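You operate a simulated robot arm through the tools that you are given. There is no shell and no other tool.

You are at the controls of a simulated robot arm. One attempt, no reset.

Task
Crank the turn plate half round, then fit the mould with the teal wrap, beige filter and white tag.
Fine: the mould on the turn plate; wrap down to the foot, filter in the pour cup, tag in the pocket; spare goods and other controls stay.

It is judged by the outcome, as a careful person would: the job done as asked, and still so three seconds after it is handed in. It fails if anything else is knocked over, pushed out of place, dropped, spilled or broken.

Robot
A 7-joint arm with a two-finger gripper, fixed in place. Base frame: the origin is on the floor under the middle of its stand, x ahead of it, y to its left, z up; the work surface is at about z = 80. Lengths are in cm, angles in degrees, forces in N, time in s.
With the tool pointing down near the work surface it reaches from about 38 to 78 cm from the base axis. Its first joint turns from -143.0 to 143.0 degrees. Payload 2.45 kg.
The tool frame sits at the grasp point between the pads (the TCP): z along the fingers, y along the line on which they close. The tips reach 2.6 cm beyond it. The gripper opens to 9.6 cm; its body begins 6.9 cm behind the TCP.
Orientation is told as [roll, pitch, yaw] about the base's x, y, z axes, in that order, counted from this pose: with the fingers straight down and closing along the base's y, the tool's x points along the base's -x, its y along +y and its z along -z.

Tools
- The arm moves only by the tool nudge_tool. Its argument "plan" is a list of rows, each a list of 6 numbers: the shift along the tool's x, y, z in units of 100 mm (1.0 is 100 mm), then the turn, a rotation vector about the tool's x, y, z in units of 120 degrees (1.0 is 120 degrees). In form: [[dx, dy, dz, wx, wy, wz], ...]. A call has 1 to 20 rows; each row is the pose to reach, as a shift and turn from the pose commanded when the call began, along the tool's axes at that moment. "fingers" is the opening, from 0 (shut) to 1 (fully open), set as the call begins (left out, the last holds). A call with a number of a shift or a turn outside -1 to 1 is refused whole. Each row takes 0.2 s and may step no farther than 5 cm and 8.6 degrees from the row before; otherwise, or with a gripper value out of range, the whole call is refused. Where a pose cannot be reached the arm comes as near as it can. A force on the tool above 40 N (or 10 N above the force at the start of the call, whichever is more), or a blocked arm, ends the call early, and 0.2 s more pass. The fingers move at their own pace (about 5 cm/s each) and stop on an object; they squeeze with about 40 N. The grip force told is the motor's: it shows also when the fingers shut on nothing. Time passes only in rows, and 0.2 s behind the last, so rows that repeat a pose let the fingers close. It gives the time, the measured TCP pose, the force on the tool (base axes), the opening and the grip force at its end, in the units of the frame above (readings bear some noise), with the torque about the TCP (base axes, N m) and any sound that the robot's microphone picked up.
- Cameras (640 x 400 px; columns grow to the right, rows downward): "scene" is fixed at [39.95, -65.09, 152.3]; the picture's right is [0.98, -0.19, 0.00], its down [-0.11, -0.58, -0.81] and it looks along [0.15, 0.79, -0.59] (base axes); focal length 273 px, centre (320, 200). "wrist" rides on the gripper at [8.2, 0.3, -9.8] in the tool frame; the picture's right is [-0.04, 1.00, 0.00], its down [-0.73, -0.03, -0.68] and it looks along [-0.68, -0.03, 0.73] (tool axes); focal length 256 px, centre (320, 200). There is no depth. A picture from a camera that has moved, and an enlarged one, comes with that camera's place and axes in the base frame and with its lens.
- get_image(camera): a new picture of that camera. The clock stands still meanwhile.
- raise_lower(by): slides the trunk up (or, below 0, down) by that many cm; the arm rides with it, the base frame stays. It gives what a move gives, with no picture.
- close_up(camera, box): a new picture of the part [left, top, right, bottom] of that camera's present view, enlarged. The clock stands still meanwhile.
- close_job(): hands the job in; it is judged then, once.

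Places have to be worked out from the pictures, the camera data and where the tool is seen. Open the gripper and draw the arm clear of the work before you hand the job in, unless the task says otherwise.

The tools are called after "Request:" as a command line: name --pt "numbers of a row" for each row, then --argument value for the rest, lists and objects as JSON in quotes. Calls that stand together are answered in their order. nudge_tool: Moves the arm, as the interface text tells. Its arguments: {"type":"object","properties":{"plan":{"type":"array"},"fingers":{"type":"number"}},"required":["plan"]} The other tools are called the same way: raise_lower (by) moves the trunk up or down; get_image (camera) takes a picture; close_up (camera, box) takes an enlarged picture of a part of a camera's view; close_job () hands the job in.

At the start:

```text
time_s: 0.0
tool_pos: [39.16, 10.56, 127.48]
tcp_rot: [0.0, 0.0, 0.0]
force: [0.8, 0.7, -0.7]
wrist_torque: [0.0, -0.03, 0.03]
opening: 9.59
gripper_force: 0.0
trunk travel left (down, up): [-57.5, 6.5]
```

scene: 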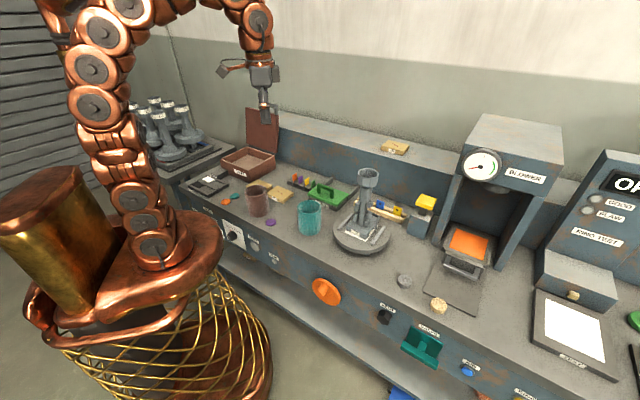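
wrist: 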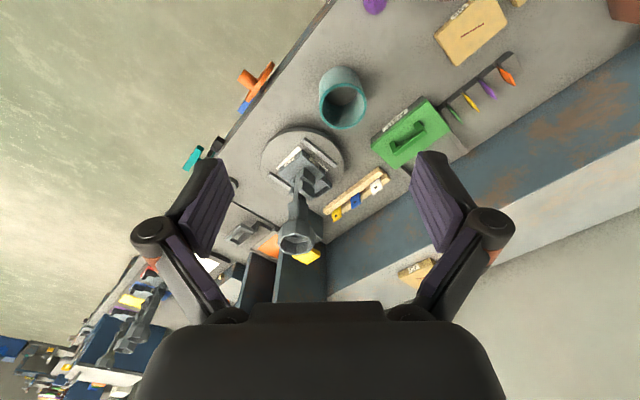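

The pictures show a bench with a turn plate carrying a mould, a teal wrap, and various small items. I'll take close-ups before moving anything.

Request:
close_up --camera "scene" --box '[280, 150, 460, 270]'

Request:
close_up --camera "scene" --box '[180, 130, 360, 250]'

Request:
close_up --camera "scene" --box '[200, 220, 500, 400]'

Request:
close_up --camera "wrist" --box '[220, 50, 460, 280]'

Request:
close_up --camera "scene" --box '[380, 120, 640, 340]'

```text
3.33 times, centred on (370, 210) of scene
camera zoom: at [39.95, -65.09, 152.3], right [0.98, -0.19, 0.0], down [-0.11, -0.58, -0.81], along [0.15, 0.79, -0.59], focal length 910 px, centre (153, 167)
```

zoom: 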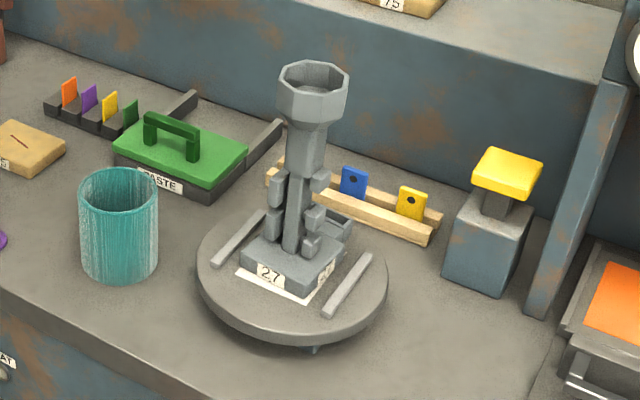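

```text
3.33 times, centred on (270, 190) of scene
camera zoom: at [39.95, -65.09, 152.3], right [0.98, -0.19, 0.0], down [-0.11, -0.58, -0.81], along [0.15, 0.79, -0.59], focal length 910 px, centre (487, 233)
```

zoom: 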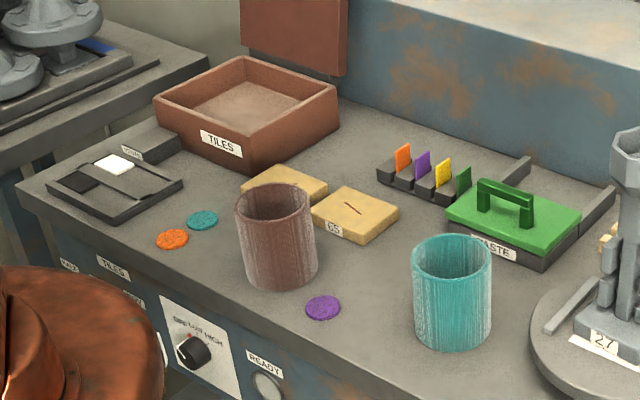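

```text
2.13 times, centred on (350, 310) of scene
camera zoom: at [39.95, -65.09, 152.3], right [0.98, -0.19, 0.0], down [-0.11, -0.58, -0.81], along [0.15, 0.79, -0.59], focal length 582 px, centre (256, -35)
```

zoom: 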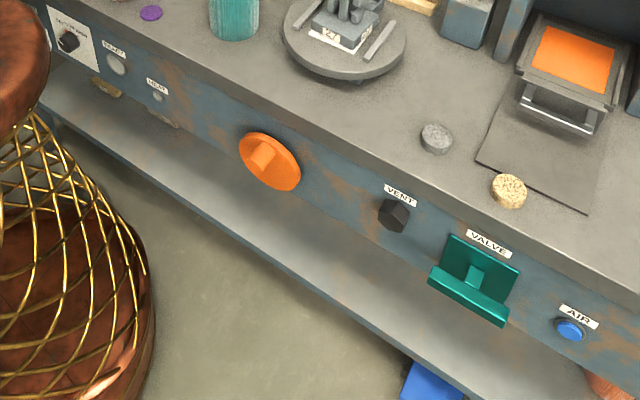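

```text
1.74 times, centred on (340, 165) of wrist
camera zoom: at [30.93, 10.88, 137.25], right [0.04, 1.0, 0.0], down [0.73, -0.03, 0.68], along [0.68, -0.03, -0.73], focal length 445 px, centre (285, 261)
```

zoom: 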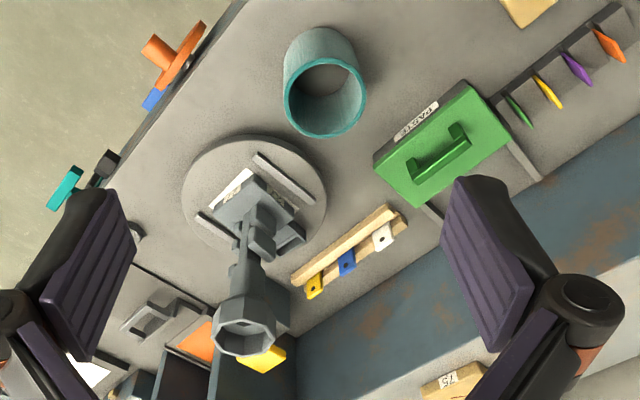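

```text
1.82 times, centred on (510, 230) of scene
camera zoom: at [39.95, -65.09, 152.3], right [0.98, -0.19, 0.0], down [-0.11, -0.58, -0.81], along [0.15, 0.79, -0.59], focal length 496 px, centre (-26, 146)
```

zoom: 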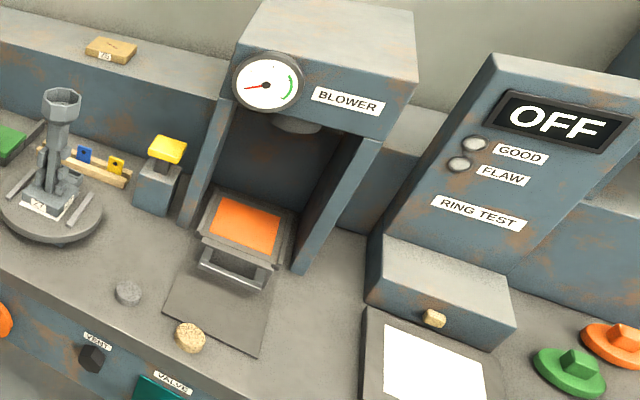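

I estimate the turn plate at about (69.5, 6), the teal wrap at about (51, 16), and an orange crank on the front face near (53, -9). I'll zoom further on the crank, mould, tags and filter.

Request:
close_up --camera "wrist" --box '[180, 50, 300, 190]'

Request:
close_up --camera "scene" --box '[290, 260, 370, 320]'

Request:
close_up --camera "wrist" --box '[250, 120, 400, 270]'

Request:
close_up --camera "scene" --box '[325, 155, 415, 260]'

Request:
close_up --camera "scene" --box '[380, 255, 470, 325]'

Request:
close_up --camera "scene" --box '[130, 80, 250, 180]'

```text
2.86 times, centred on (240, 120) of wrist
camera zoom: at [30.93, 10.88, 137.25], right [0.04, 1.0, 0.0], down [0.73, -0.03, 0.68], along [0.68, -0.03, -0.73], focal length 731 px, centre (549, 429)
```

zoom: 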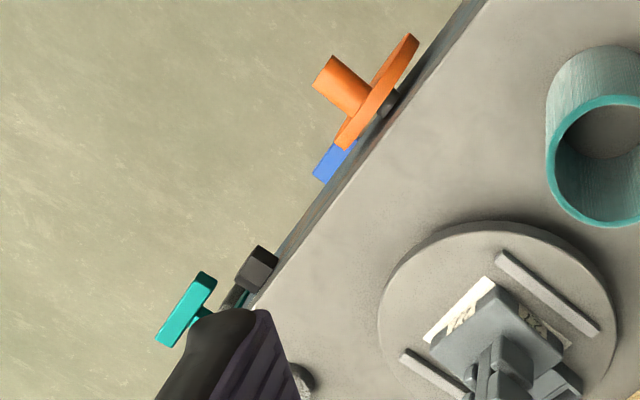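

```text
6.67 times, centred on (330, 290) of scene
camera zoom: at [39.95, -65.09, 152.3], right [0.98, -0.19, 0.0], down [-0.11, -0.58, -0.81], along [0.15, 0.79, -0.59], focal length 1820 px, centre (253, -400)
```

zoom: 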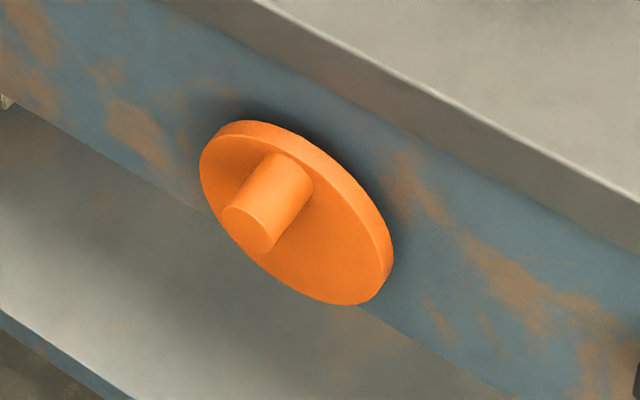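

```text
2.67 times, centred on (325, 195) of wrist
camera zoom: at [30.93, 10.88, 137.25], right [0.04, 1.0, 0.0], down [0.73, -0.03, 0.68], along [0.68, -0.03, -0.73], focal length 683 px, centre (307, 213)
```

zoom: 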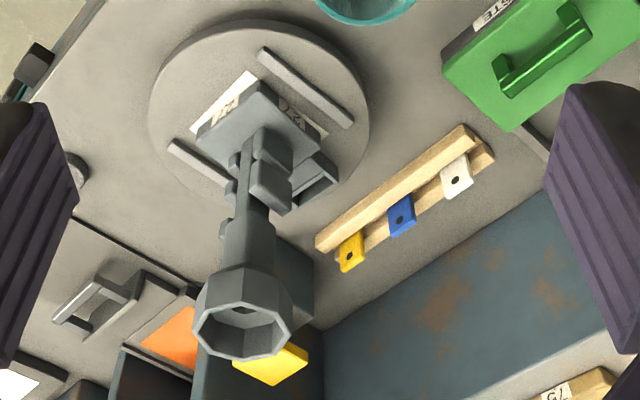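

```text
3.81 times, centred on (370, 208) of scene
camera zoom: at [39.95, -65.09, 152.3], right [0.98, -0.19, 0.0], down [-0.11, -0.58, -0.81], along [0.15, 0.79, -0.59], focal length 1040 px, centre (130, 171)
```

zoom: 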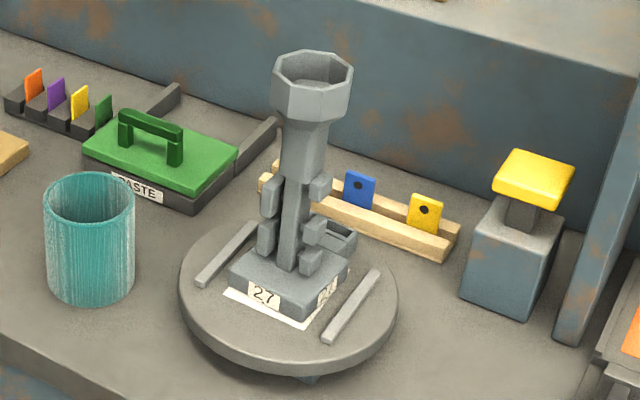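

```text
5.71 times, centred on (425, 290) of scene
camera zoom: at [39.95, -65.09, 152.3], right [0.98, -0.19, 0.0], down [-0.11, -0.58, -0.81], along [0.15, 0.79, -0.59], focal length 1560 px, centre (-280, -314)
```

zoom: 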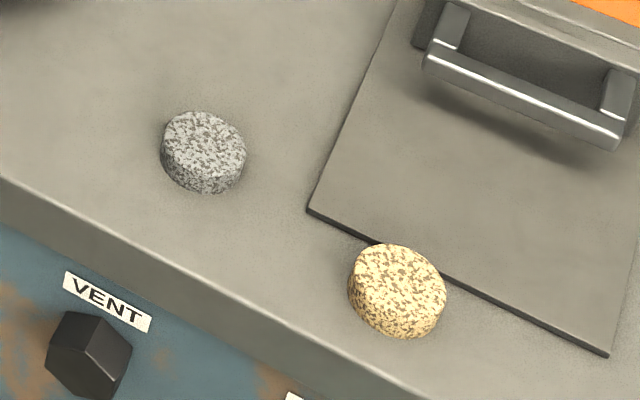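

```text
4.00 times, centred on (190, 130) of scene
camera zoom: at [39.95, -65.09, 152.3], right [0.98, -0.19, 0.0], down [-0.11, -0.58, -0.81], along [0.15, 0.79, -0.59], focal length 1092 px, centre (840, 480)
```

zoom: 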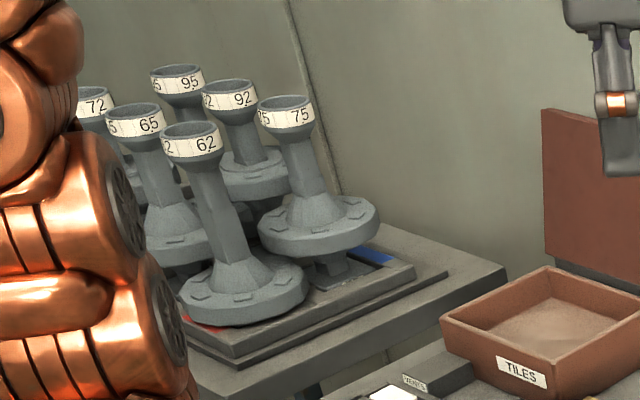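

The bench runs at about 45° to the base: its front edge lies along (0.707, -0.707) and its inward normal is (0.707, 0.707). The orange crank's peg seems to be at 12 o'clock, right in front of the plate. I'll turn the tool to face the bench and move right for better views.

Request:
nudge_tool --pt "-0.1 -0.16 0 0 0 -0.0625" --pt "-0.2 -0.33 0 0 0 -0.125" --pt "-0.32 -0.5 0 0 0 -0.1875" --pt "-0.45 -0.66 0 0 0 -0.25" --pt "-0.58 -0.83 0 0 0 -0.3125" --pt "-0.7 -1.0 0 0 0 -0.375" --fingers 1

```text
time_s: 1.4
tool_pos: [46.02, 0.48, 127.43]
tcp_rot: [0.0, 0.1, 45.1]
force: [-0.3, 0.6, 0.5]
wrist_torque: [0.0, -0.05, -0.02]
opening: 9.58
gripper_force: 0.0
trunk travel left (down, up): [-57.5, 6.5]
```

The tool now faces the bench at yaw 45. I'll look from here.

Request:
get_image --camera "wrist"

Request:
get_image --camera "scene"

```text
taken
camera wrist: at [40.02, -5.01, 137.09], right [-0.68, 0.73, 0.0], down [0.54, 0.5, 0.68], along [0.5, 0.46, -0.74], focal length 256 px, centre (320, 200)
```

wrist: 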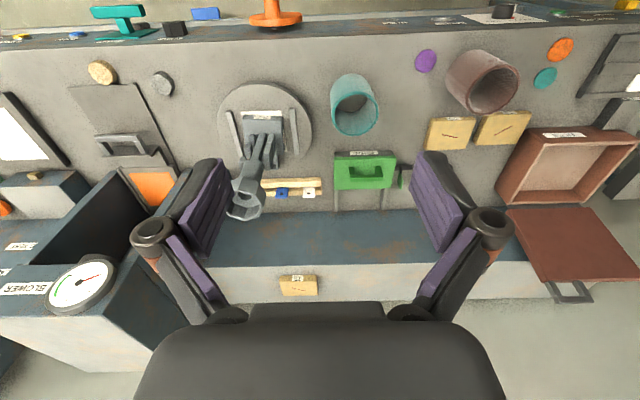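

```text
taken
```

scene: 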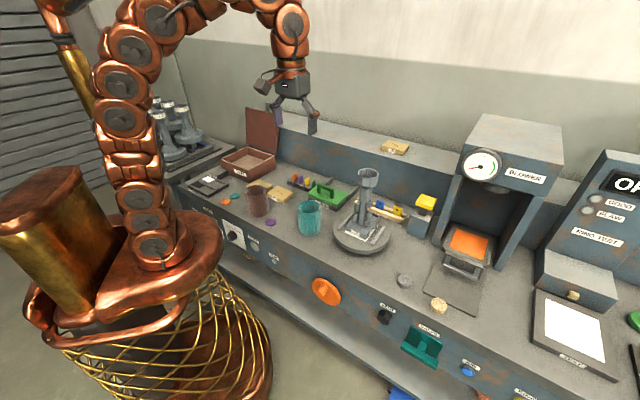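

The bench edge works out to exactly 45° at n ≈ 35. I'll zoom in on the mould, crank, rack and filter from here.

Request:
close_up --camera "wrist" --box '[200, 70, 340, 230]'

Request:
close_up --camera "wrist" --box '[60, 0, 340, 110]'

Request:
close_up --camera "wrist" --box '[310, 50, 410, 150]'

```text
2.50 times, centred on (270, 150) of wrist
camera zoom: at [40.02, -5.01, 137.09], right [-0.68, 0.73, 0.0], down [0.54, 0.5, 0.68], along [0.5, 0.46, -0.74], focal length 640 px, centre (445, 325)
```

zoom: 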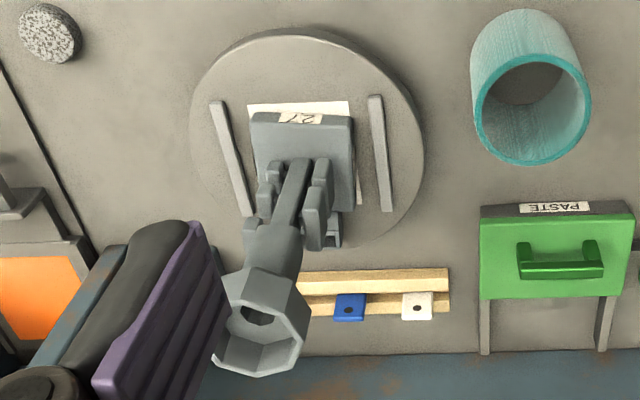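

```text
2.29 times, centred on (200, 55) of wrist
camera zoom: at [40.02, -5.01, 137.09], right [-0.68, 0.73, 0.0], down [0.54, 0.5, 0.68], along [0.5, 0.46, -0.74], focal length 585 px, centre (594, 531)
```

zoom: 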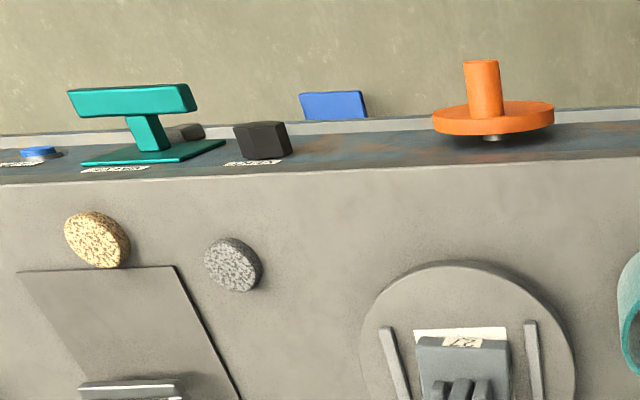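

```text
4.00 times, centred on (360, 100) of wrist
camera zoom: at [40.02, -5.01, 137.09], right [-0.68, 0.73, 0.0], down [0.54, 0.5, 0.68], along [0.5, 0.46, -0.74], focal length 1024 px, centre (160, 600)
```

zoom: 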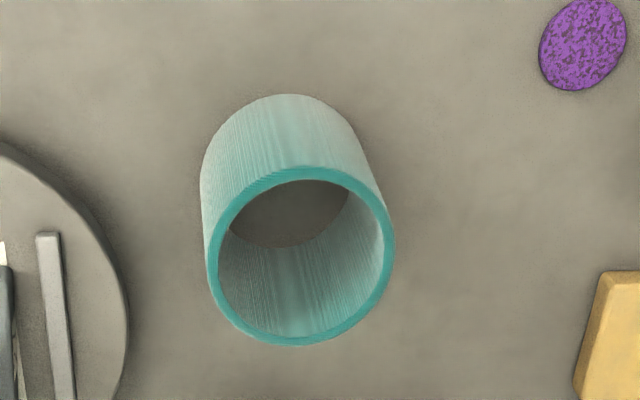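

The crank disc is about 11 cm across, with a peg of about 3 cm near (n≈29–32, s≈42, z≈70.5). I'll pull back from the bench and tilt the tool forward so I can view the front panel and check the reach.

Request:
nudge_tool --pt "0.15 -0.16 0 0 -0.0625 0" --pt "0.3 -0.33 0 0 -0.125 0" --pt "0.45 -0.5 0 0 -0.1875 0" --pt "0.6 -0.66 0 0 -0.25 0" --pt "0.75 -0.83 0 0 -0.3125 0" --pt "0.9 -0.95 0 0 -0.375 0"

```text
time_s: 2.8
tool_pos: [46.31, -12.6, 127.43]
tcp_rot: [-0.1, -45.0, 45.2]
force: [-0.3, -0.2, 0.0]
wrist_torque: [-0.01, 0.02, -0.01]
opening: 9.55
gripper_force: 0.0
trunk travel left (down, up): [-57.5, 6.5]
```

The tilt worked: the TCP is at n≈23.8, s≈41.7, clear of the bench edge. I'll lower the trunk in one go so the camera faces the front panel.

Request:
raise_lower --by -38

Request:
get_image --camera "wrist"

Request:
get_image --camera "scene"

```text
time_s: 6.5
tool_pos: [46.36, -12.5, 89.44]
tcp_rot: [0.0, -45.0, 45.0]
force: [-0.1, -0.4, 0.4]
wrist_torque: [0.01, -0.01, 0.0]
opening: 9.59
gripper_force: 0.2
trunk travel left (down, up): [-19.5, 44.5]
```

```text
taken
camera wrist: at [37.14, -21.36, 90.55], right [-0.69, 0.73, 0.03], down [0.05, 0.01, 1.0], along [0.73, 0.69, -0.04], focal length 256 px, centre (320, 200)
```

wrist: 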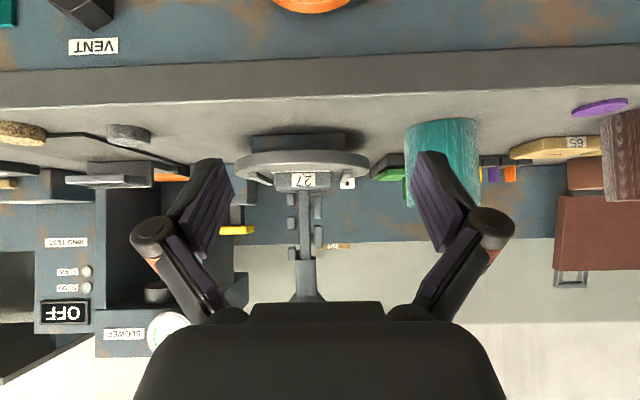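

```text
taken
```

scene: 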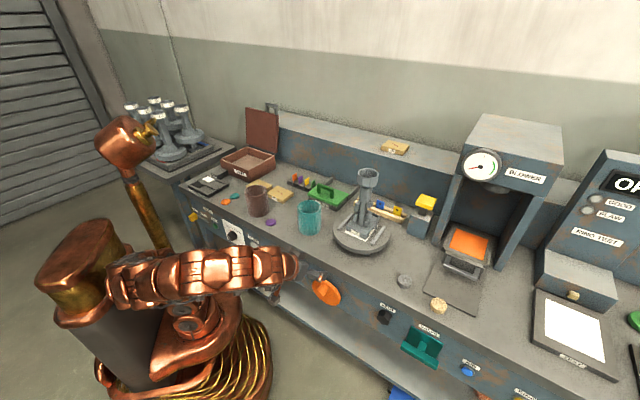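

The view is horizontal and upside-down, with the crank at the top of the picture. I'll lower the trunk further so the crank comes into view.

Request:
raise_lower --by -16

Request:
get_image --camera "wrist"

Request:
get_image --camera "scene"

```text
time_s: 8.3
tool_pos: [46.4, -12.53, 73.46]
tcp_rot: [0.0, -45.0, 45.1]
force: [-0.3, -0.2, 0.0]
wrist_torque: [0.01, 0.03, -0.03]
opening: 9.6
gripper_force: 0.1
trunk travel left (down, up): [-3.5, 60.5]
```

```text
taken
camera wrist: at [37.15, -21.36, 74.55], right [-0.69, 0.73, 0.03], down [0.05, 0.01, 1.0], along [0.73, 0.69, -0.04], focal length 256 px, centre (320, 200)
```

wrist: 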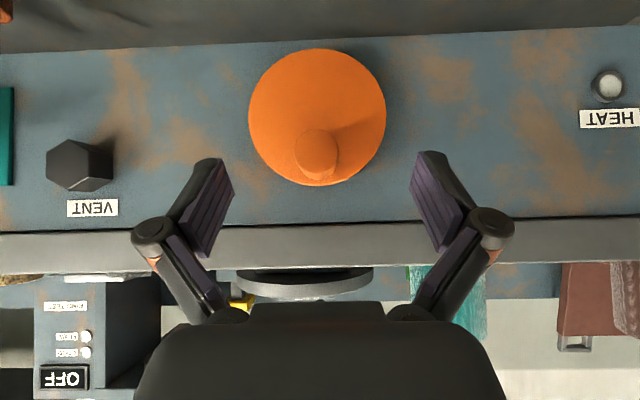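

```text
taken
```

scene: 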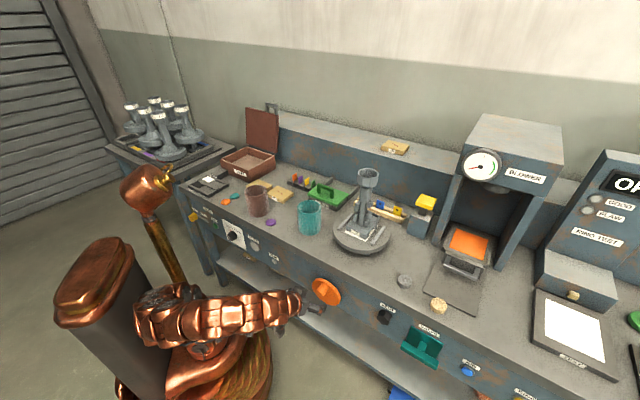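

The crank is now face-on: centre about (s=42.0, z=66.9), with a 3 cm peg exactly at 12 o'clock at z≈70.6, 3.7 cm off centre. I'll bring the tool horizontal in line with the peg, still standing off.

Request:
nudge_tool --pt "0.057 -0.006 0.011 0 -0.0625 0" --pt "0.113 -0.011 0.021 0 -0.125 0" --pt "0.17 -0.017 0.032 0 -0.1875 0" --pt "0.227 -0.023 0.043 0 -0.25 0" --pt "0.283 -0.028 0.053 0 -0.3125 0" --pt "0.34 -0.034 0.064 0 -0.375 0" --pt "0.34 -0.034 0.064 0 -0.375 0"

```text
time_s: 9.9
tool_pos: [45.23, -14.2, 70.52]
tcp_rot: [-156.6, -89.9, -158.4]
force: [0.1, -0.2, 0.0]
wrist_torque: [0.0, 0.02, 0.01]
opening: 9.62
gripper_force: 0.1
trunk travel left (down, up): [-3.5, 60.5]
```

The tool is horizontal at n≈21.9, s≈42.0, z≈70.5. I'll test a 90° turn about the tool axis while standing off, so a later 180° follow-through of the crank is possible.

Request:
nudge_tool --pt "0 0 0 0 0 -0.0682" --pt "0 0 0 0 0 -0.1364" --pt "0 0 0 0 0 -0.2045" --pt "0 0 0 0 0 -0.2727" --pt "0 0 0 0 0 -0.3409" --pt "0 0 0 0 0 -0.4091" --pt "0 0 0 0 0 -0.4773" --pt "0 0 0 0 0 -0.5455" --pt "0 0 0 0 0 -0.6136" --pt "0 0 0 0 0 -0.6818" --pt "0 0 0 0 0 -0.75" --pt "0 0 0 0 0 -0.75" --fingers 0.55

Request:
get_image --camera "wrist"

Request:
get_image --camera "scene"

```text
time_s: 12.5
tool_pos: [46.1, -13.57, 80.18]
tcp_rot: [-87.3, -1.8, 134.9]
force: [0.5, 0.5, 0.5]
wrist_torque: [-0.02, -0.02, 0.01]
opening: 5.29
gripper_force: 0.0
out of reach, approached as far as the arm can: row 9, 10, 11, 12
trunk travel left (down, up): [-3.5, 60.5]
```

```text
taken
camera wrist: at [44.95, -26.32, 79.99], right [-0.08, 0.02, -1.0], down [-1.0, 0.04, 0.09], along [0.04, 1.0, 0.01], focal length 256 px, centre (320, 200)
```

wrist: 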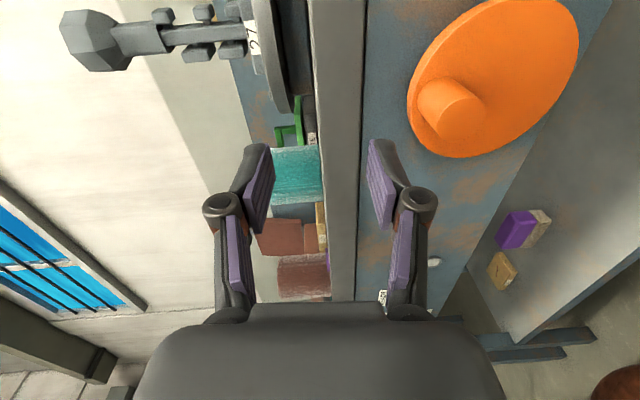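

```text
taken
```

scene: 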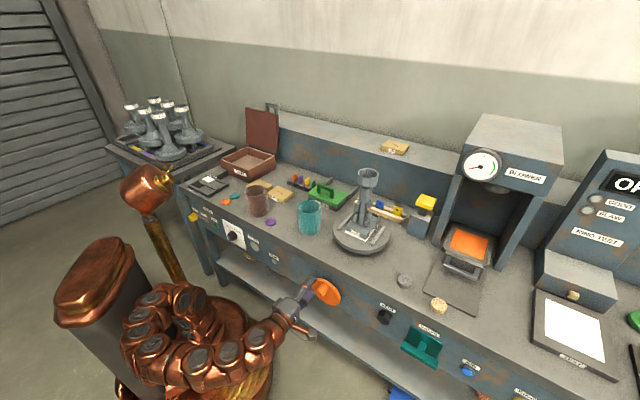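

A −90° turn is at the edge of reach here: the arm drifted up to z≈80. I'll turn back to the neutral roll and check the position.

Request:
nudge_tool --pt "0 0 0 0 0 0.0682" --pt "0 0 0 0 0 0.1364" --pt "0 0 0 0 0 0.2045" --pt "0 0 0 0 0 0.2727" --pt "0 0 0 0 0 0.3409" --pt "0 0 0 0 0 0.4091" --pt "0 0 0 0 0 0.4773" --pt "0 0 0 0 0 0.5455" --pt "0 0 0 0 0 0.6136" --pt "0 0 0 0 0 0.6818" --pt "0 0 0 0 0 0.75" --pt "0 0 0 0 0 0.75"

```text
time_s: 15.1
tool_pos: [45.83, -13.45, 79.6]
tcp_rot: [36.0, -86.5, 8.8]
force: [-0.1, 0.6, -0.2]
wrist_torque: [-0.02, -0.04, 0.02]
opening: 5.3
gripper_force: 0.0
trunk travel left (down, up): [-3.5, 60.5]
```

The commanded pose resets to wherever the arm ends up, so I'm now at z≈79.6 and nearly horizontal. Staying within ±45° of roll and regripping once midway will cover the half turn. First I'll tilt back to 45° for an accurate close-up of the crank.

Request:
nudge_tool --pt "0.1 0 -0.03 0 0.058 -0.003" --pt "0.2 0 -0.06 0 0.117 -0.006" --pt "0.3 0 -0.09 0 0.175 -0.009" --pt "0.4 0 -0.12 0 0.233 -0.011" --pt "0.5 0 -0.15 0 0.292 -0.014" --pt "0.6 0 -0.19 0 0.35 -0.017" --pt "0.6 0 -0.19 0 0.35 -0.017"

Request:
close_up --camera "wrist" --box '[220, 30, 420, 230]'

Request:
close_up --camera "scene" --box '[270, 240, 370, 320]'

```text
time_s: 16.7
tool_pos: [44.07, -15.0, 73.87]
tcp_rot: [0.1, -45.2, 45.7]
force: [0.0, 0.3, 0.1]
wrist_torque: [-0.02, 0.03, 0.05]
opening: 5.26
gripper_force: 0.0
trunk travel left (down, up): [-3.5, 60.5]
```

```text
2.00 times, centred on (320, 130) of wrist
camera zoom: at [35.06, -23.85, 74.92], right [-0.7, 0.72, 0.03], down [0.05, 0.0, 1.0], along [0.72, 0.7, -0.04], focal length 512 px, centre (320, 340)
```

zoom: 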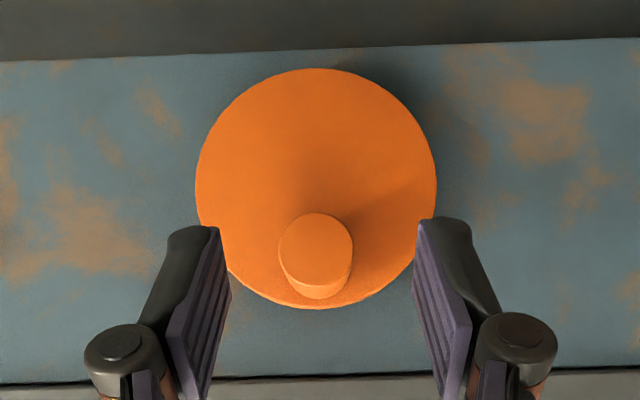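

```text
5.00 times, centred on (320, 280) of scene
camera zoom: at [39.95, -65.09, 152.3], right [0.98, -0.19, 0.0], down [-0.11, -0.58, -0.81], along [0.15, 0.79, -0.59], focal length 1365 px, centre (320, -200)
```

zoom: 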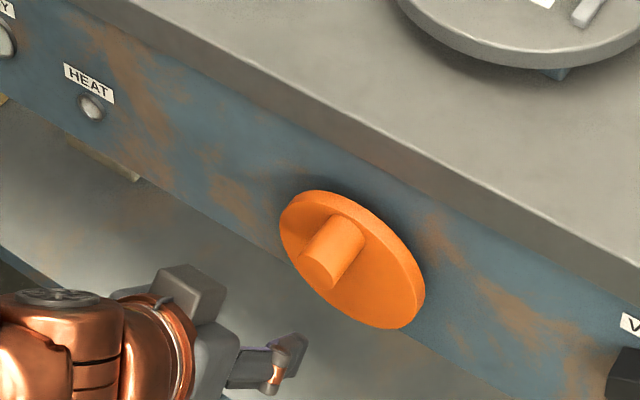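

Measurements agree: the crank centre is at about (s=42.05, z=66.3) with its face at n≈33.8. The peg tip is at n≈29, z≈70.4, so the crank radius is about 4.1 cm. I'll go horizontal again, in line with the peg.

Request:
nudge_tool --pt "0.012 -0.004 0.07 0 -0.0622 0" --pt "0.024 -0.009 0.139 0 -0.1244 0" --pt "0.036 -0.013 0.209 0 -0.1867 0" --pt "0.048 -0.018 0.279 0 -0.2489 0" --pt "0.06 -0.022 0.348 0 -0.3111 0" --pt "0.072 -0.027 0.418 0 -0.3733 0" --pt "0.072 -0.027 0.418 0 -0.3733 0"

```text
time_s: 18.3
tool_pos: [46.12, -13.38, 70.32]
tcp_rot: [168.8, -89.8, -123.3]
force: [-0.1, -0.3, 0.4]
wrist_torque: [0.0, -0.02, 0.01]
opening: 5.27
gripper_force: 0.1
trunk travel left (down, up): [-3.5, 60.5]
```

Horizontal at n≈23.1, s≈42.07, z≈70.3, right in line with the peg. I'll test a +45° roll here.

Request:
nudge_tool --pt "0 0 0 0 0 0.0625" --pt "0 0 0 0 0 0.125" --pt "0 0 0 0 0 0.1875" --pt "0 0 0 0 0 0.25" --pt "0 0 0 0 0 0.3125" --pt "0 0 0 0 0 0.375" --pt "0 0 0 0 0 0.375"

Request:
get_image --camera "wrist"

```text
time_s: 19.9
tool_pos: [46.16, -13.21, 70.4]
tcp_rot: [90.2, -44.8, -44.4]
force: [-0.4, 0.2, 0.3]
wrist_torque: [-0.01, 0.03, -0.01]
opening: 5.28
gripper_force: 0.1
trunk travel left (down, up): [-3.5, 60.5]
```

```text
taken
camera wrist: at [34.97, -16.17, 64.81], right [-0.48, 0.47, 0.74], down [-0.09, -0.86, 0.5], along [0.87, 0.17, 0.46], focal length 256 px, centre (320, 200)
```

wrist: 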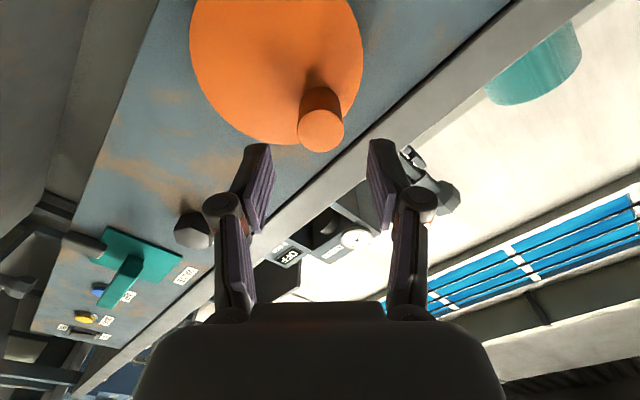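

A +45° roll is reachable and the peg sits centred between the fingers. I'll advance straight in along the tool axis to n≈30.

Request:
nudge_tool --pt "0 0 0.17 0 0 0" --pt "0 0 0.34 0 0 0" --pt "0 0 0.5 0 0 0" --pt "0 0 0.6 0 0 0" --pt "0 0 0.67 0 0 0" --pt "0 0 0.67 0 0 0"

Request:
get_image --camera "wrist"

```text
time_s: 21.3
tool_pos: [50.64, -8.51, 70.48]
tcp_rot: [90.2, -44.8, -44.4]
force: [0.7, 0.0, 0.3]
wrist_torque: [-0.03, 0.01, 0.01]
opening: 5.3
gripper_force: 0.1
trunk travel left (down, up): [-3.5, 60.5]
```

```text
taken
camera wrist: at [39.63, -11.41, 64.82], right [-0.49, 0.47, 0.74], down [-0.09, -0.86, 0.5], along [0.87, 0.18, 0.46], focal length 256 px, centre (320, 200)
```

wrist: 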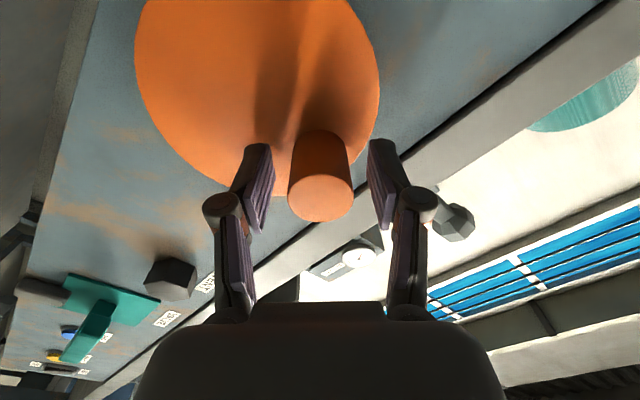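

The peg lies between the pads with no contact force. I'll close on it.

Request:
nudge_tool --pt "0 0 0 0 0 0" --pt "0 0 0 0 0 0" --pt "0 0 0 0 0 0" --pt "0 0 0 0 0 0" --fingers 0

Request:
get_image --camera "wrist"

```text
time_s: 22.3
tool_pos: [50.75, -8.47, 70.43]
tcp_rot: [90.1, -44.9, -44.4]
force: [1.5, -0.6, 1.0]
wrist_torque: [0.0, -0.03, -0.06]
opening: 3.07
gripper_force: 44.9
trunk travel left (down, up): [-3.5, 60.5]
```

```text
taken
camera wrist: at [39.63, -11.42, 64.82], right [-0.49, 0.47, 0.74], down [-0.09, -0.86, 0.5], along [0.87, 0.18, 0.46], focal length 256 px, centre (320, 200)
```

wrist: 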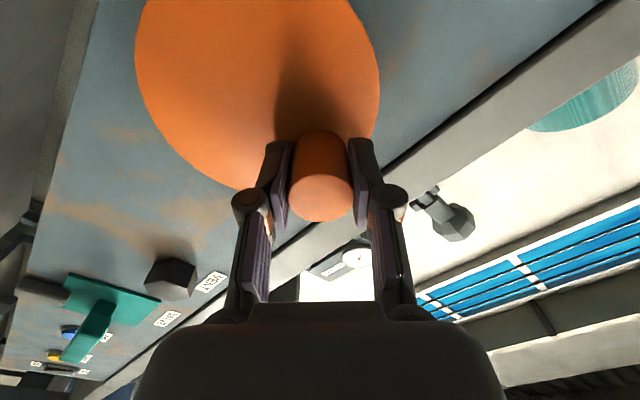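

The grip is firm on the peg: opening 3.07, low side force. I'll crank counter-clockwise through the first 30°, rotating the tool with the peg, and check the forces.

Request:
nudge_tool --pt "0.0264 0.0242 0 0 0 -0.0417" --pt "0.0547 0.0459 0 0 0 -0.0833" --pt "0.0849 0.0651 0 0 0 -0.125" --pt "0.1166 0.0817 0 0 0 -0.1667" --pt "0.1497 0.0954 0 0 0 -0.2083" --pt "0.1838 0.1061 0 0 0 -0.25"

Request:
get_image --camera "scene"

Request:
get_image --camera "wrist"

```text
time_s: 22.8
tool_pos: [50.71, -8.49, 70.19]
tcp_rot: [90.0, -52.0, -44.9]
force: [19.7, -1.6, -1.1]
wrist_torque: [-0.31, 0.45, -0.03]
opening: 3.14
gripper_force: 45.4
trunk travel left (down, up): [-3.5, 60.5]
stopped in row 2: the force on the tool passed its limit at 43 N (the readings are from after the stop); the commanded pose is now the measured one
```

```text
taken
```

scene: 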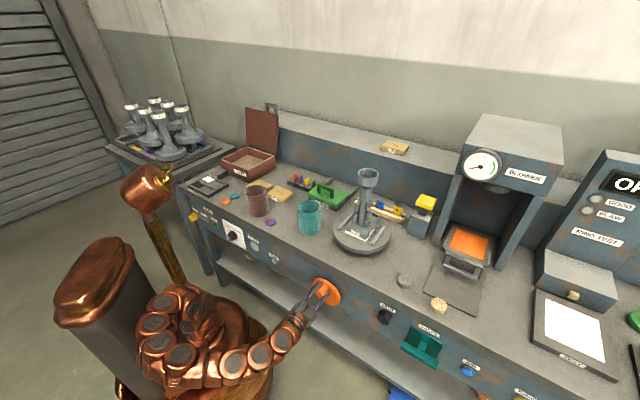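

```text
taken
camera wrist: at [39.99, -11.75, 63.97], right [-0.54, 0.54, 0.65], down [-0.14, -0.82, 0.56], along [0.83, 0.21, 0.52], focal length 256 px, centre (320, 200)
```

wrist: 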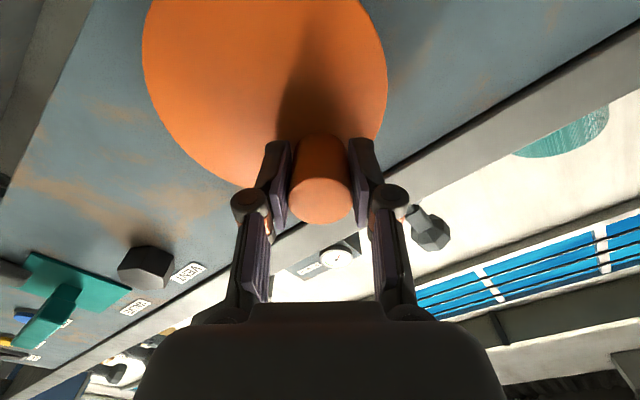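

The crank resisted counter-clockwise at 43 N and the peg didn't move, so it's likely an end stop. I'll try a few degrees clockwise instead.

Request:
nudge_tool --pt "-0.0104 -0.0146 0 0 0 0.0208" --pt "-0.0208 -0.0291 0 0 0 0.0417" --pt "-0.03 -0.0445 0 0 0 0.0625" --pt "-0.039 -0.06 0 0 0 0.0833"

Request:
get_image --camera "wrist"

Request:
close_up --camera "scene" --box '[280, 150, 460, 330]'

```text
time_s: 23.8
tool_pos: [50.85, -8.81, 70.36]
tcp_rot: [90.1, -42.1, -44.6]
force: [-15.9, 9.6, -1.2]
wrist_torque: [0.09, 0.71, 1.04]
opening: 3.08
gripper_force: 45.1
trunk travel left (down, up): [-3.5, 60.5]
```

```text
taken
camera wrist: at [39.57, -11.41, 65.04], right [-0.46, 0.45, 0.77], down [-0.08, -0.88, 0.47], along [0.89, 0.16, 0.44], focal length 256 px, centre (320, 200)
```

wrist: 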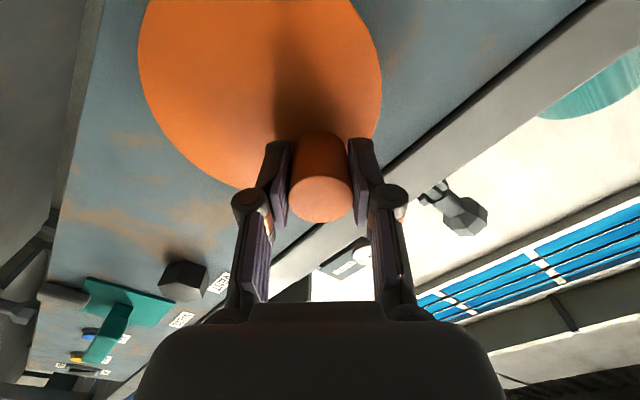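

```text
2.22 times, centred on (370, 240) of scene
camera zoom: at [39.95, -65.09, 152.3], right [0.98, -0.19, 0.0], down [-0.11, -0.58, -0.81], along [0.15, 0.79, -0.59], focal length 606 px, centre (209, 111)
```

zoom: 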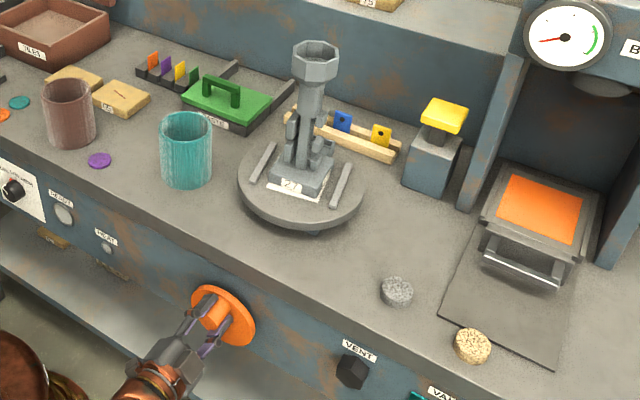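

The tool reads about 18 N resistance clockwise, with only about 0.3 cm of movement so far. The crank may just be stiff, so I'll push on clockwise gently to see if it yields.

Request:
nudge_tool --pt "-0.0104 -0.0146 0 0 0 0.0208" --pt "-0.0208 -0.0291 0 0 0 0.0417" --pt "-0.03 -0.0445 0 0 0 0.0625" --pt "-0.039 -0.06 0 0 0 0.0833"

Request:
get_image --camera "wrist"

Request:
close_up --camera "scene" --box '[280, 150, 460, 330]'

```text
time_s: 24.8
tool_pos: [51.52, -9.34, 70.28]
tcp_rot: [90.2, -32.2, -44.8]
force: [-11.1, 10.7, 14.6]
wrist_torque: [0.57, 0.37, 0.8]
opening: 3.11
gripper_force: 45.1
trunk travel left (down, up): [-3.5, 60.5]
```

```text
taken
camera wrist: at [39.57, -11.37, 66.08], right [-0.35, 0.35, 0.87], down [-0.03, -0.93, 0.36], along [0.93, 0.11, 0.34], focal length 256 px, centre (320, 200)
```

wrist: 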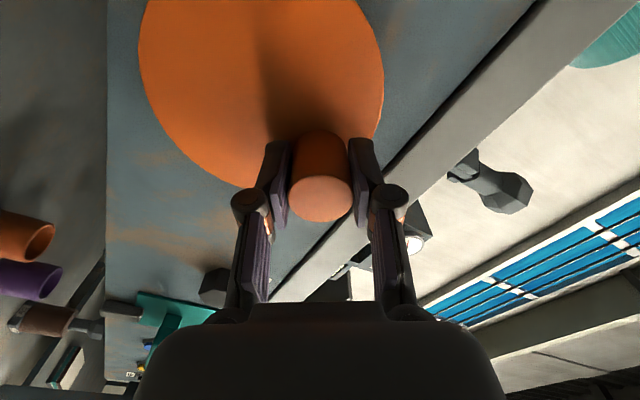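

```text
2.22 times, centred on (370, 240) of scene
camera zoom: at [39.95, -65.09, 152.3], right [0.98, -0.19, 0.0], down [-0.11, -0.58, -0.81], along [0.15, 0.79, -0.59], focal length 606 px, centre (209, 111)
```

zoom: 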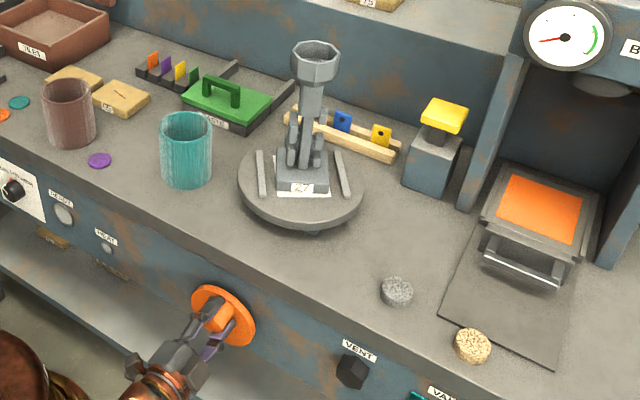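

The plate is now turning. Measured from the pictures, the plate has gone about 34° for about 16° of crank, so the gearing is 2:1 and half round needs about 90° of crank. I'll release, back off, and roll back to regrip for the remaining sweep.

Request:
nudge_tool --pt "0 0 0 0 0 0" --pt "0 0 0 0 0 0" --pt "0 0 0 0 0 0" --pt "0 0 -0.15 0 0 0" --pt "0 0 -0.3 0 0 0" --pt "0 0 -0.5 0 0 0" --pt "0 0 -0.6 0 0 0" --fingers 0.55

```text
time_s: 26.4
tool_pos: [47.45, -13.58, 70.13]
tcp_rot: [90.2, -32.1, -44.7]
force: [-0.4, -0.1, -0.1]
wrist_torque: [0.02, 0.02, 0.03]
opening: 5.29
gripper_force: 0.2
trunk travel left (down, up): [-3.5, 60.5]
```

Released cleanly. Now I'll roll back to about −40° while standing off.

Request:
nudge_tool --pt "0 0 0 0 0 -0.0681" --pt "0 0 0 0 0 -0.1361" --pt "0 0 0 0 0 -0.2042" --pt "0 0 0 0 0 -0.2722" --pt "0 0 0 0 0 -0.3403" --pt "0 0 0 0 0 -0.4083" --pt "0 0 0 0 0 -0.4764" --pt "0 0 0 0 0 -0.5444" --pt "0 0 0 0 0 -0.6125" --pt "0 0 0 0 0 -0.6806" --pt "0 0 0 0 0 -0.7486" --pt "0 0 0 0 0 -0.8167" --pt "0 0 0 0 0 -0.8167"

Request:
get_image --camera "wrist"

Request:
close_up --camera "scene" --box '[280, 150, 460, 330]'

```text
time_s: 29.2
tool_pos: [47.3, -13.64, 70.13]
tcp_rot: [-90.1, -49.8, 135.3]
force: [-0.1, -0.5, 0.2]
wrist_torque: [0.03, 0.02, -0.02]
opening: 5.28
gripper_force: 0.1
trunk travel left (down, up): [-3.5, 60.5]
```

```text
taken
camera wrist: at [43.97, -24.24, 63.59], right [-0.56, 0.56, -0.61], down [-0.8, -0.16, 0.58], along [0.22, 0.81, 0.54], focal length 256 px, centre (320, 200)
```

wrist: 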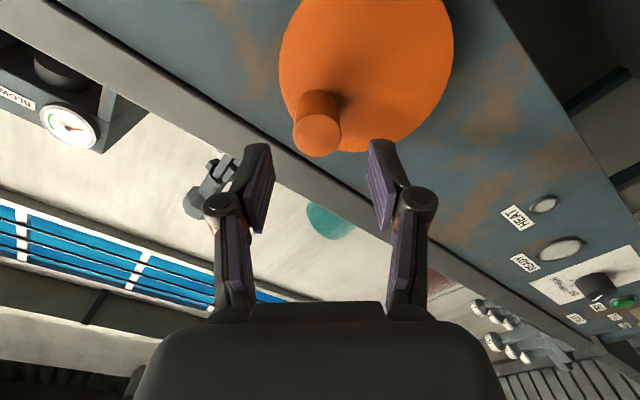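

```text
2.22 times, centred on (370, 240) of scene
camera zoom: at [39.95, -65.09, 152.3], right [0.98, -0.19, 0.0], down [-0.11, -0.58, -0.81], along [0.15, 0.79, -0.59], focal length 606 px, centre (209, 111)
```

zoom: 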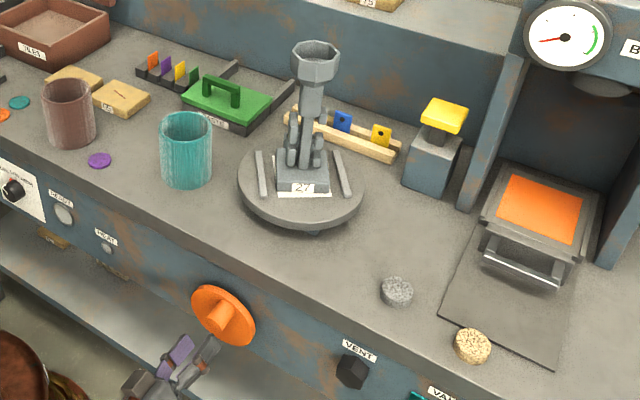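

Roll is −40° and the peg tip projects to (s≈43.25, z≈70.2), well aligned with the tool. That puts the crank at about 17°. I'll advance over the peg again.

Request:
nudge_tool --pt "0.0096 -0.0115 0.15 0 0 0" --pt "0.0096 -0.0115 0.3 0 0 0" --pt "0.0096 -0.0115 0.45 0 0 0" --pt "0.0096 -0.0115 0.55 0 0 0" --pt "0.0096 -0.0115 0.6 0 0 0" --pt "0.0096 -0.0115 0.6 0 0 0"

Request:
nudge_tool --pt "0 0 0 0 0 0" --pt "0 0 0 0 0 0" --pt "0 0 0 0 0 0" --pt "0 0 0 0 0 0" --fingers 0

Request:
get_image --camera "wrist"

```text
time_s: 30.6
tool_pos: [51.7, -9.49, 70.11]
tcp_rot: [-90.2, -49.9, 135.4]
force: [0.0, 0.7, -0.3]
wrist_torque: [0.0, 0.01, -0.03]
opening: 5.26
gripper_force: 0.0
trunk travel left (down, up): [-3.5, 60.5]
```

```text
time_s: 31.6
tool_pos: [51.57, -9.59, 70.21]
tcp_rot: [-90.2, -49.9, 135.1]
force: [12.2, -2.5, 13.2]
wrist_torque: [0.01, -0.25, -0.45]
opening: 3.14
gripper_force: 44.9
trunk travel left (down, up): [-3.5, 60.5]
```

```text
taken
camera wrist: at [48.29, -20.09, 63.64], right [-0.56, 0.56, -0.61], down [-0.8, -0.16, 0.58], along [0.22, 0.81, 0.54], focal length 256 px, centre (320, 200)
```

wrist: 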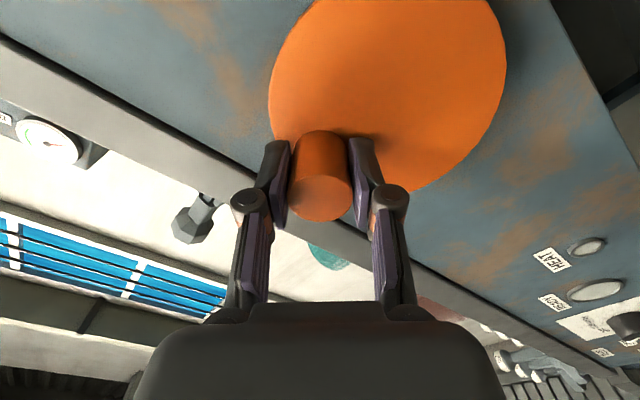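

The grip is good. The tool is pulled about 16 N along the closing axis by a small offset, which I'll correct as I go. Next I'll crank clockwise slowly, about 39° with a matched tool roll.

Request:
nudge_tool --pt "0.0 -0.015 0 0 0 0" --pt "0.0184 -0.0261 0 0 0 0.025" --pt "0.0373 -0.0361 0 0 0 0.05" --pt "0.0568 -0.0452 0 0 0 0.075" --pt "0.0767 -0.0533 0 0 0 0.1" --pt "0.097 -0.0602 0 0 0 0.125" --pt "0.1177 -0.0661 0 0 0 0.15" --pt "0.1385 -0.0709 0 0 0 0.175" --pt "0.1597 -0.0747 0 0 0 0.2" --pt "0.181 -0.0773 0 0 0 0.225" --pt "0.2024 -0.0788 0 0 0 0.25" --pt "0.2239 -0.0792 0 0 0 0.275" --pt "0.2454 -0.0784 0 0 0 0.3" --pt "0.2668 -0.0765 0 0 0 0.325"

Request:
close_up --camera "scene" --box '[280, 150, 460, 330]'

Request:
get_image --camera "wrist"

```text
time_s: 34.6
tool_pos: [53.15, -11.04, 68.5]
tcp_rot: [-91.8, -88.9, 137.2]
force: [-33.3, 13.7, -13.5]
wrist_torque: [0.26, -0.12, 1.05]
opening: 3.15
gripper_force: 44.8
trunk travel left (down, up): [-3.5, 60.5]
```

```text
2.22 times, centred on (370, 240) of scene
camera zoom: at [39.95, -65.09, 152.3], right [0.98, -0.19, 0.0], down [-0.11, -0.58, -0.81], along [0.15, 0.79, -0.59], focal length 606 px, centre (209, 111)
```

zoom: 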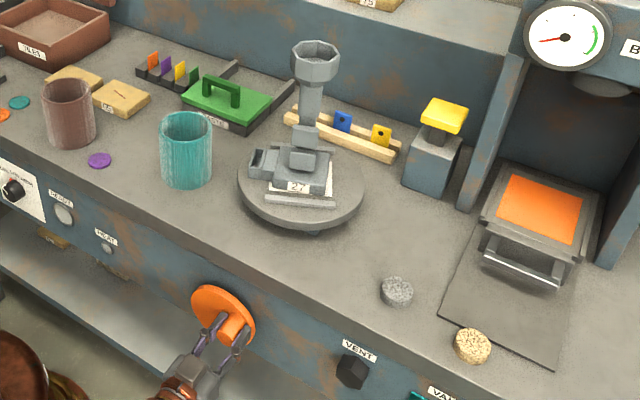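

```text
taken
camera wrist: at [46.18, -17.94, 60.27], right [-0.71, 0.7, 0.02], down [-0.47, -0.49, 0.73], along [0.53, 0.51, 0.68], focal length 256 px, centre (320, 200)
```

wrist: 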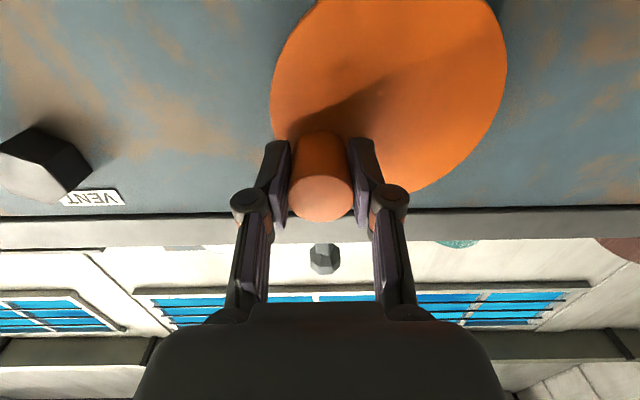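

The plate has turned about 119° and the crank about 59.5°. The side load shows the true radius is about 3.86 with the centre at about (42.05, 66.55), so I'll correct for that and continue slowly to about 83°.

Request:
nudge_tool --pt "0.0 0.015 0 0 0 0" --pt "0.0177 0.0052 0 0 0 0.025" --pt "0.0358 -0.0037 0 0 0 0.05" --pt "0.0544 -0.0116 0 0 0 0.075" --pt "0.0734 -0.0185 0 0 0 0.1" --pt "0.0928 -0.0244 0 0 0 0.125" --pt "0.1124 -0.0293 0 0 0 0.15" --pt "0.1322 -0.0331 0 0 0 0.175" --pt "0.1522 -0.036 0 0 0 0.2"

Request:
close_up --camera "scene" --box '[300, 150, 420, 270]'

```text
time_s: 36.6
tool_pos: [53.6, -11.52, 67.13]
tcp_rot: [90.3, -67.1, -45.1]
force: [-24.7, 11.6, -3.9]
wrist_torque: [-0.1, 0.04, 0.63]
opening: 3.14
gripper_force: 45.1
trunk travel left (down, up): [-3.5, 60.5]
```

```text
3.33 times, centred on (360, 210) of scene
camera zoom: at [39.95, -65.09, 152.3], right [0.98, -0.19, 0.0], down [-0.11, -0.58, -0.81], along [0.15, 0.79, -0.59], focal length 910 px, centre (187, 167)
```

zoom: 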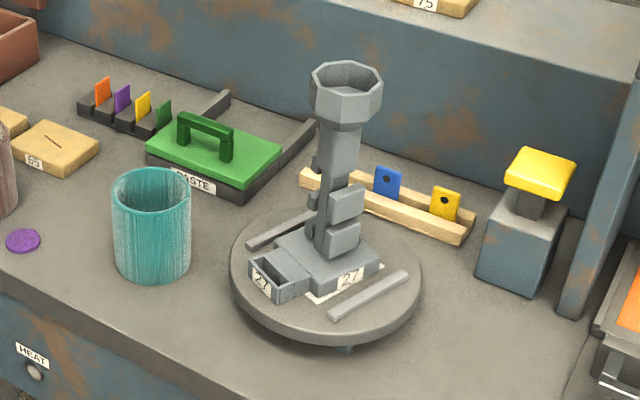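

The plate is at about 160° and the crank at about 80°. I'll finish the last 10° of crank with some side-load relief.

Request:
nudge_tool --pt "0.0058 0.0138 0 0 0 0" --pt "0.0232 0.0032 0 0 0 0.025" --pt "0.0412 -0.0066 0 0 0 0.05" --pt "0.0534 -0.0125 0 0 0 0.0667" --pt "0.0683 -0.0191 0 0 0 0.0867" --pt "0.0683 -0.0191 0 0 0 0.0867"

Request:
close_up --camera "scene" --box '[300, 150, 420, 270]'

```text
time_s: 38.0
tool_pos: [53.49, -11.34, 66.42]
tcp_rot: [90.2, -56.7, -45.1]
force: [28.5, -3.7, 20.1]
wrist_torque: [0.41, -0.33, -0.54]
opening: 3.17
gripper_force: 44.9
trunk travel left (down, up): [-3.5, 60.5]
```

```text
3.33 times, centred on (360, 210) of scene
camera zoom: at [39.95, -65.09, 152.3], right [0.98, -0.19, 0.0], down [-0.11, -0.58, -0.81], along [0.15, 0.79, -0.59], focal length 910 px, centre (187, 167)
```

zoom: 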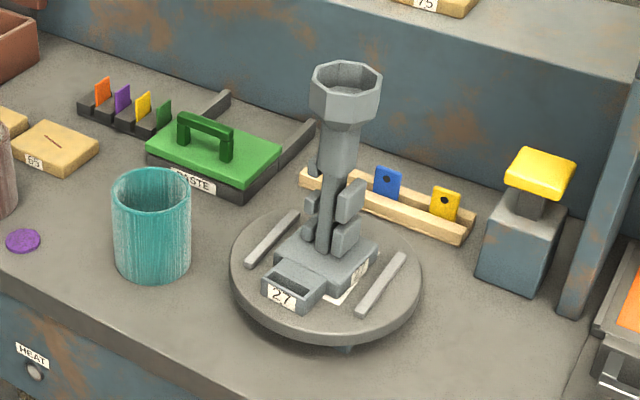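

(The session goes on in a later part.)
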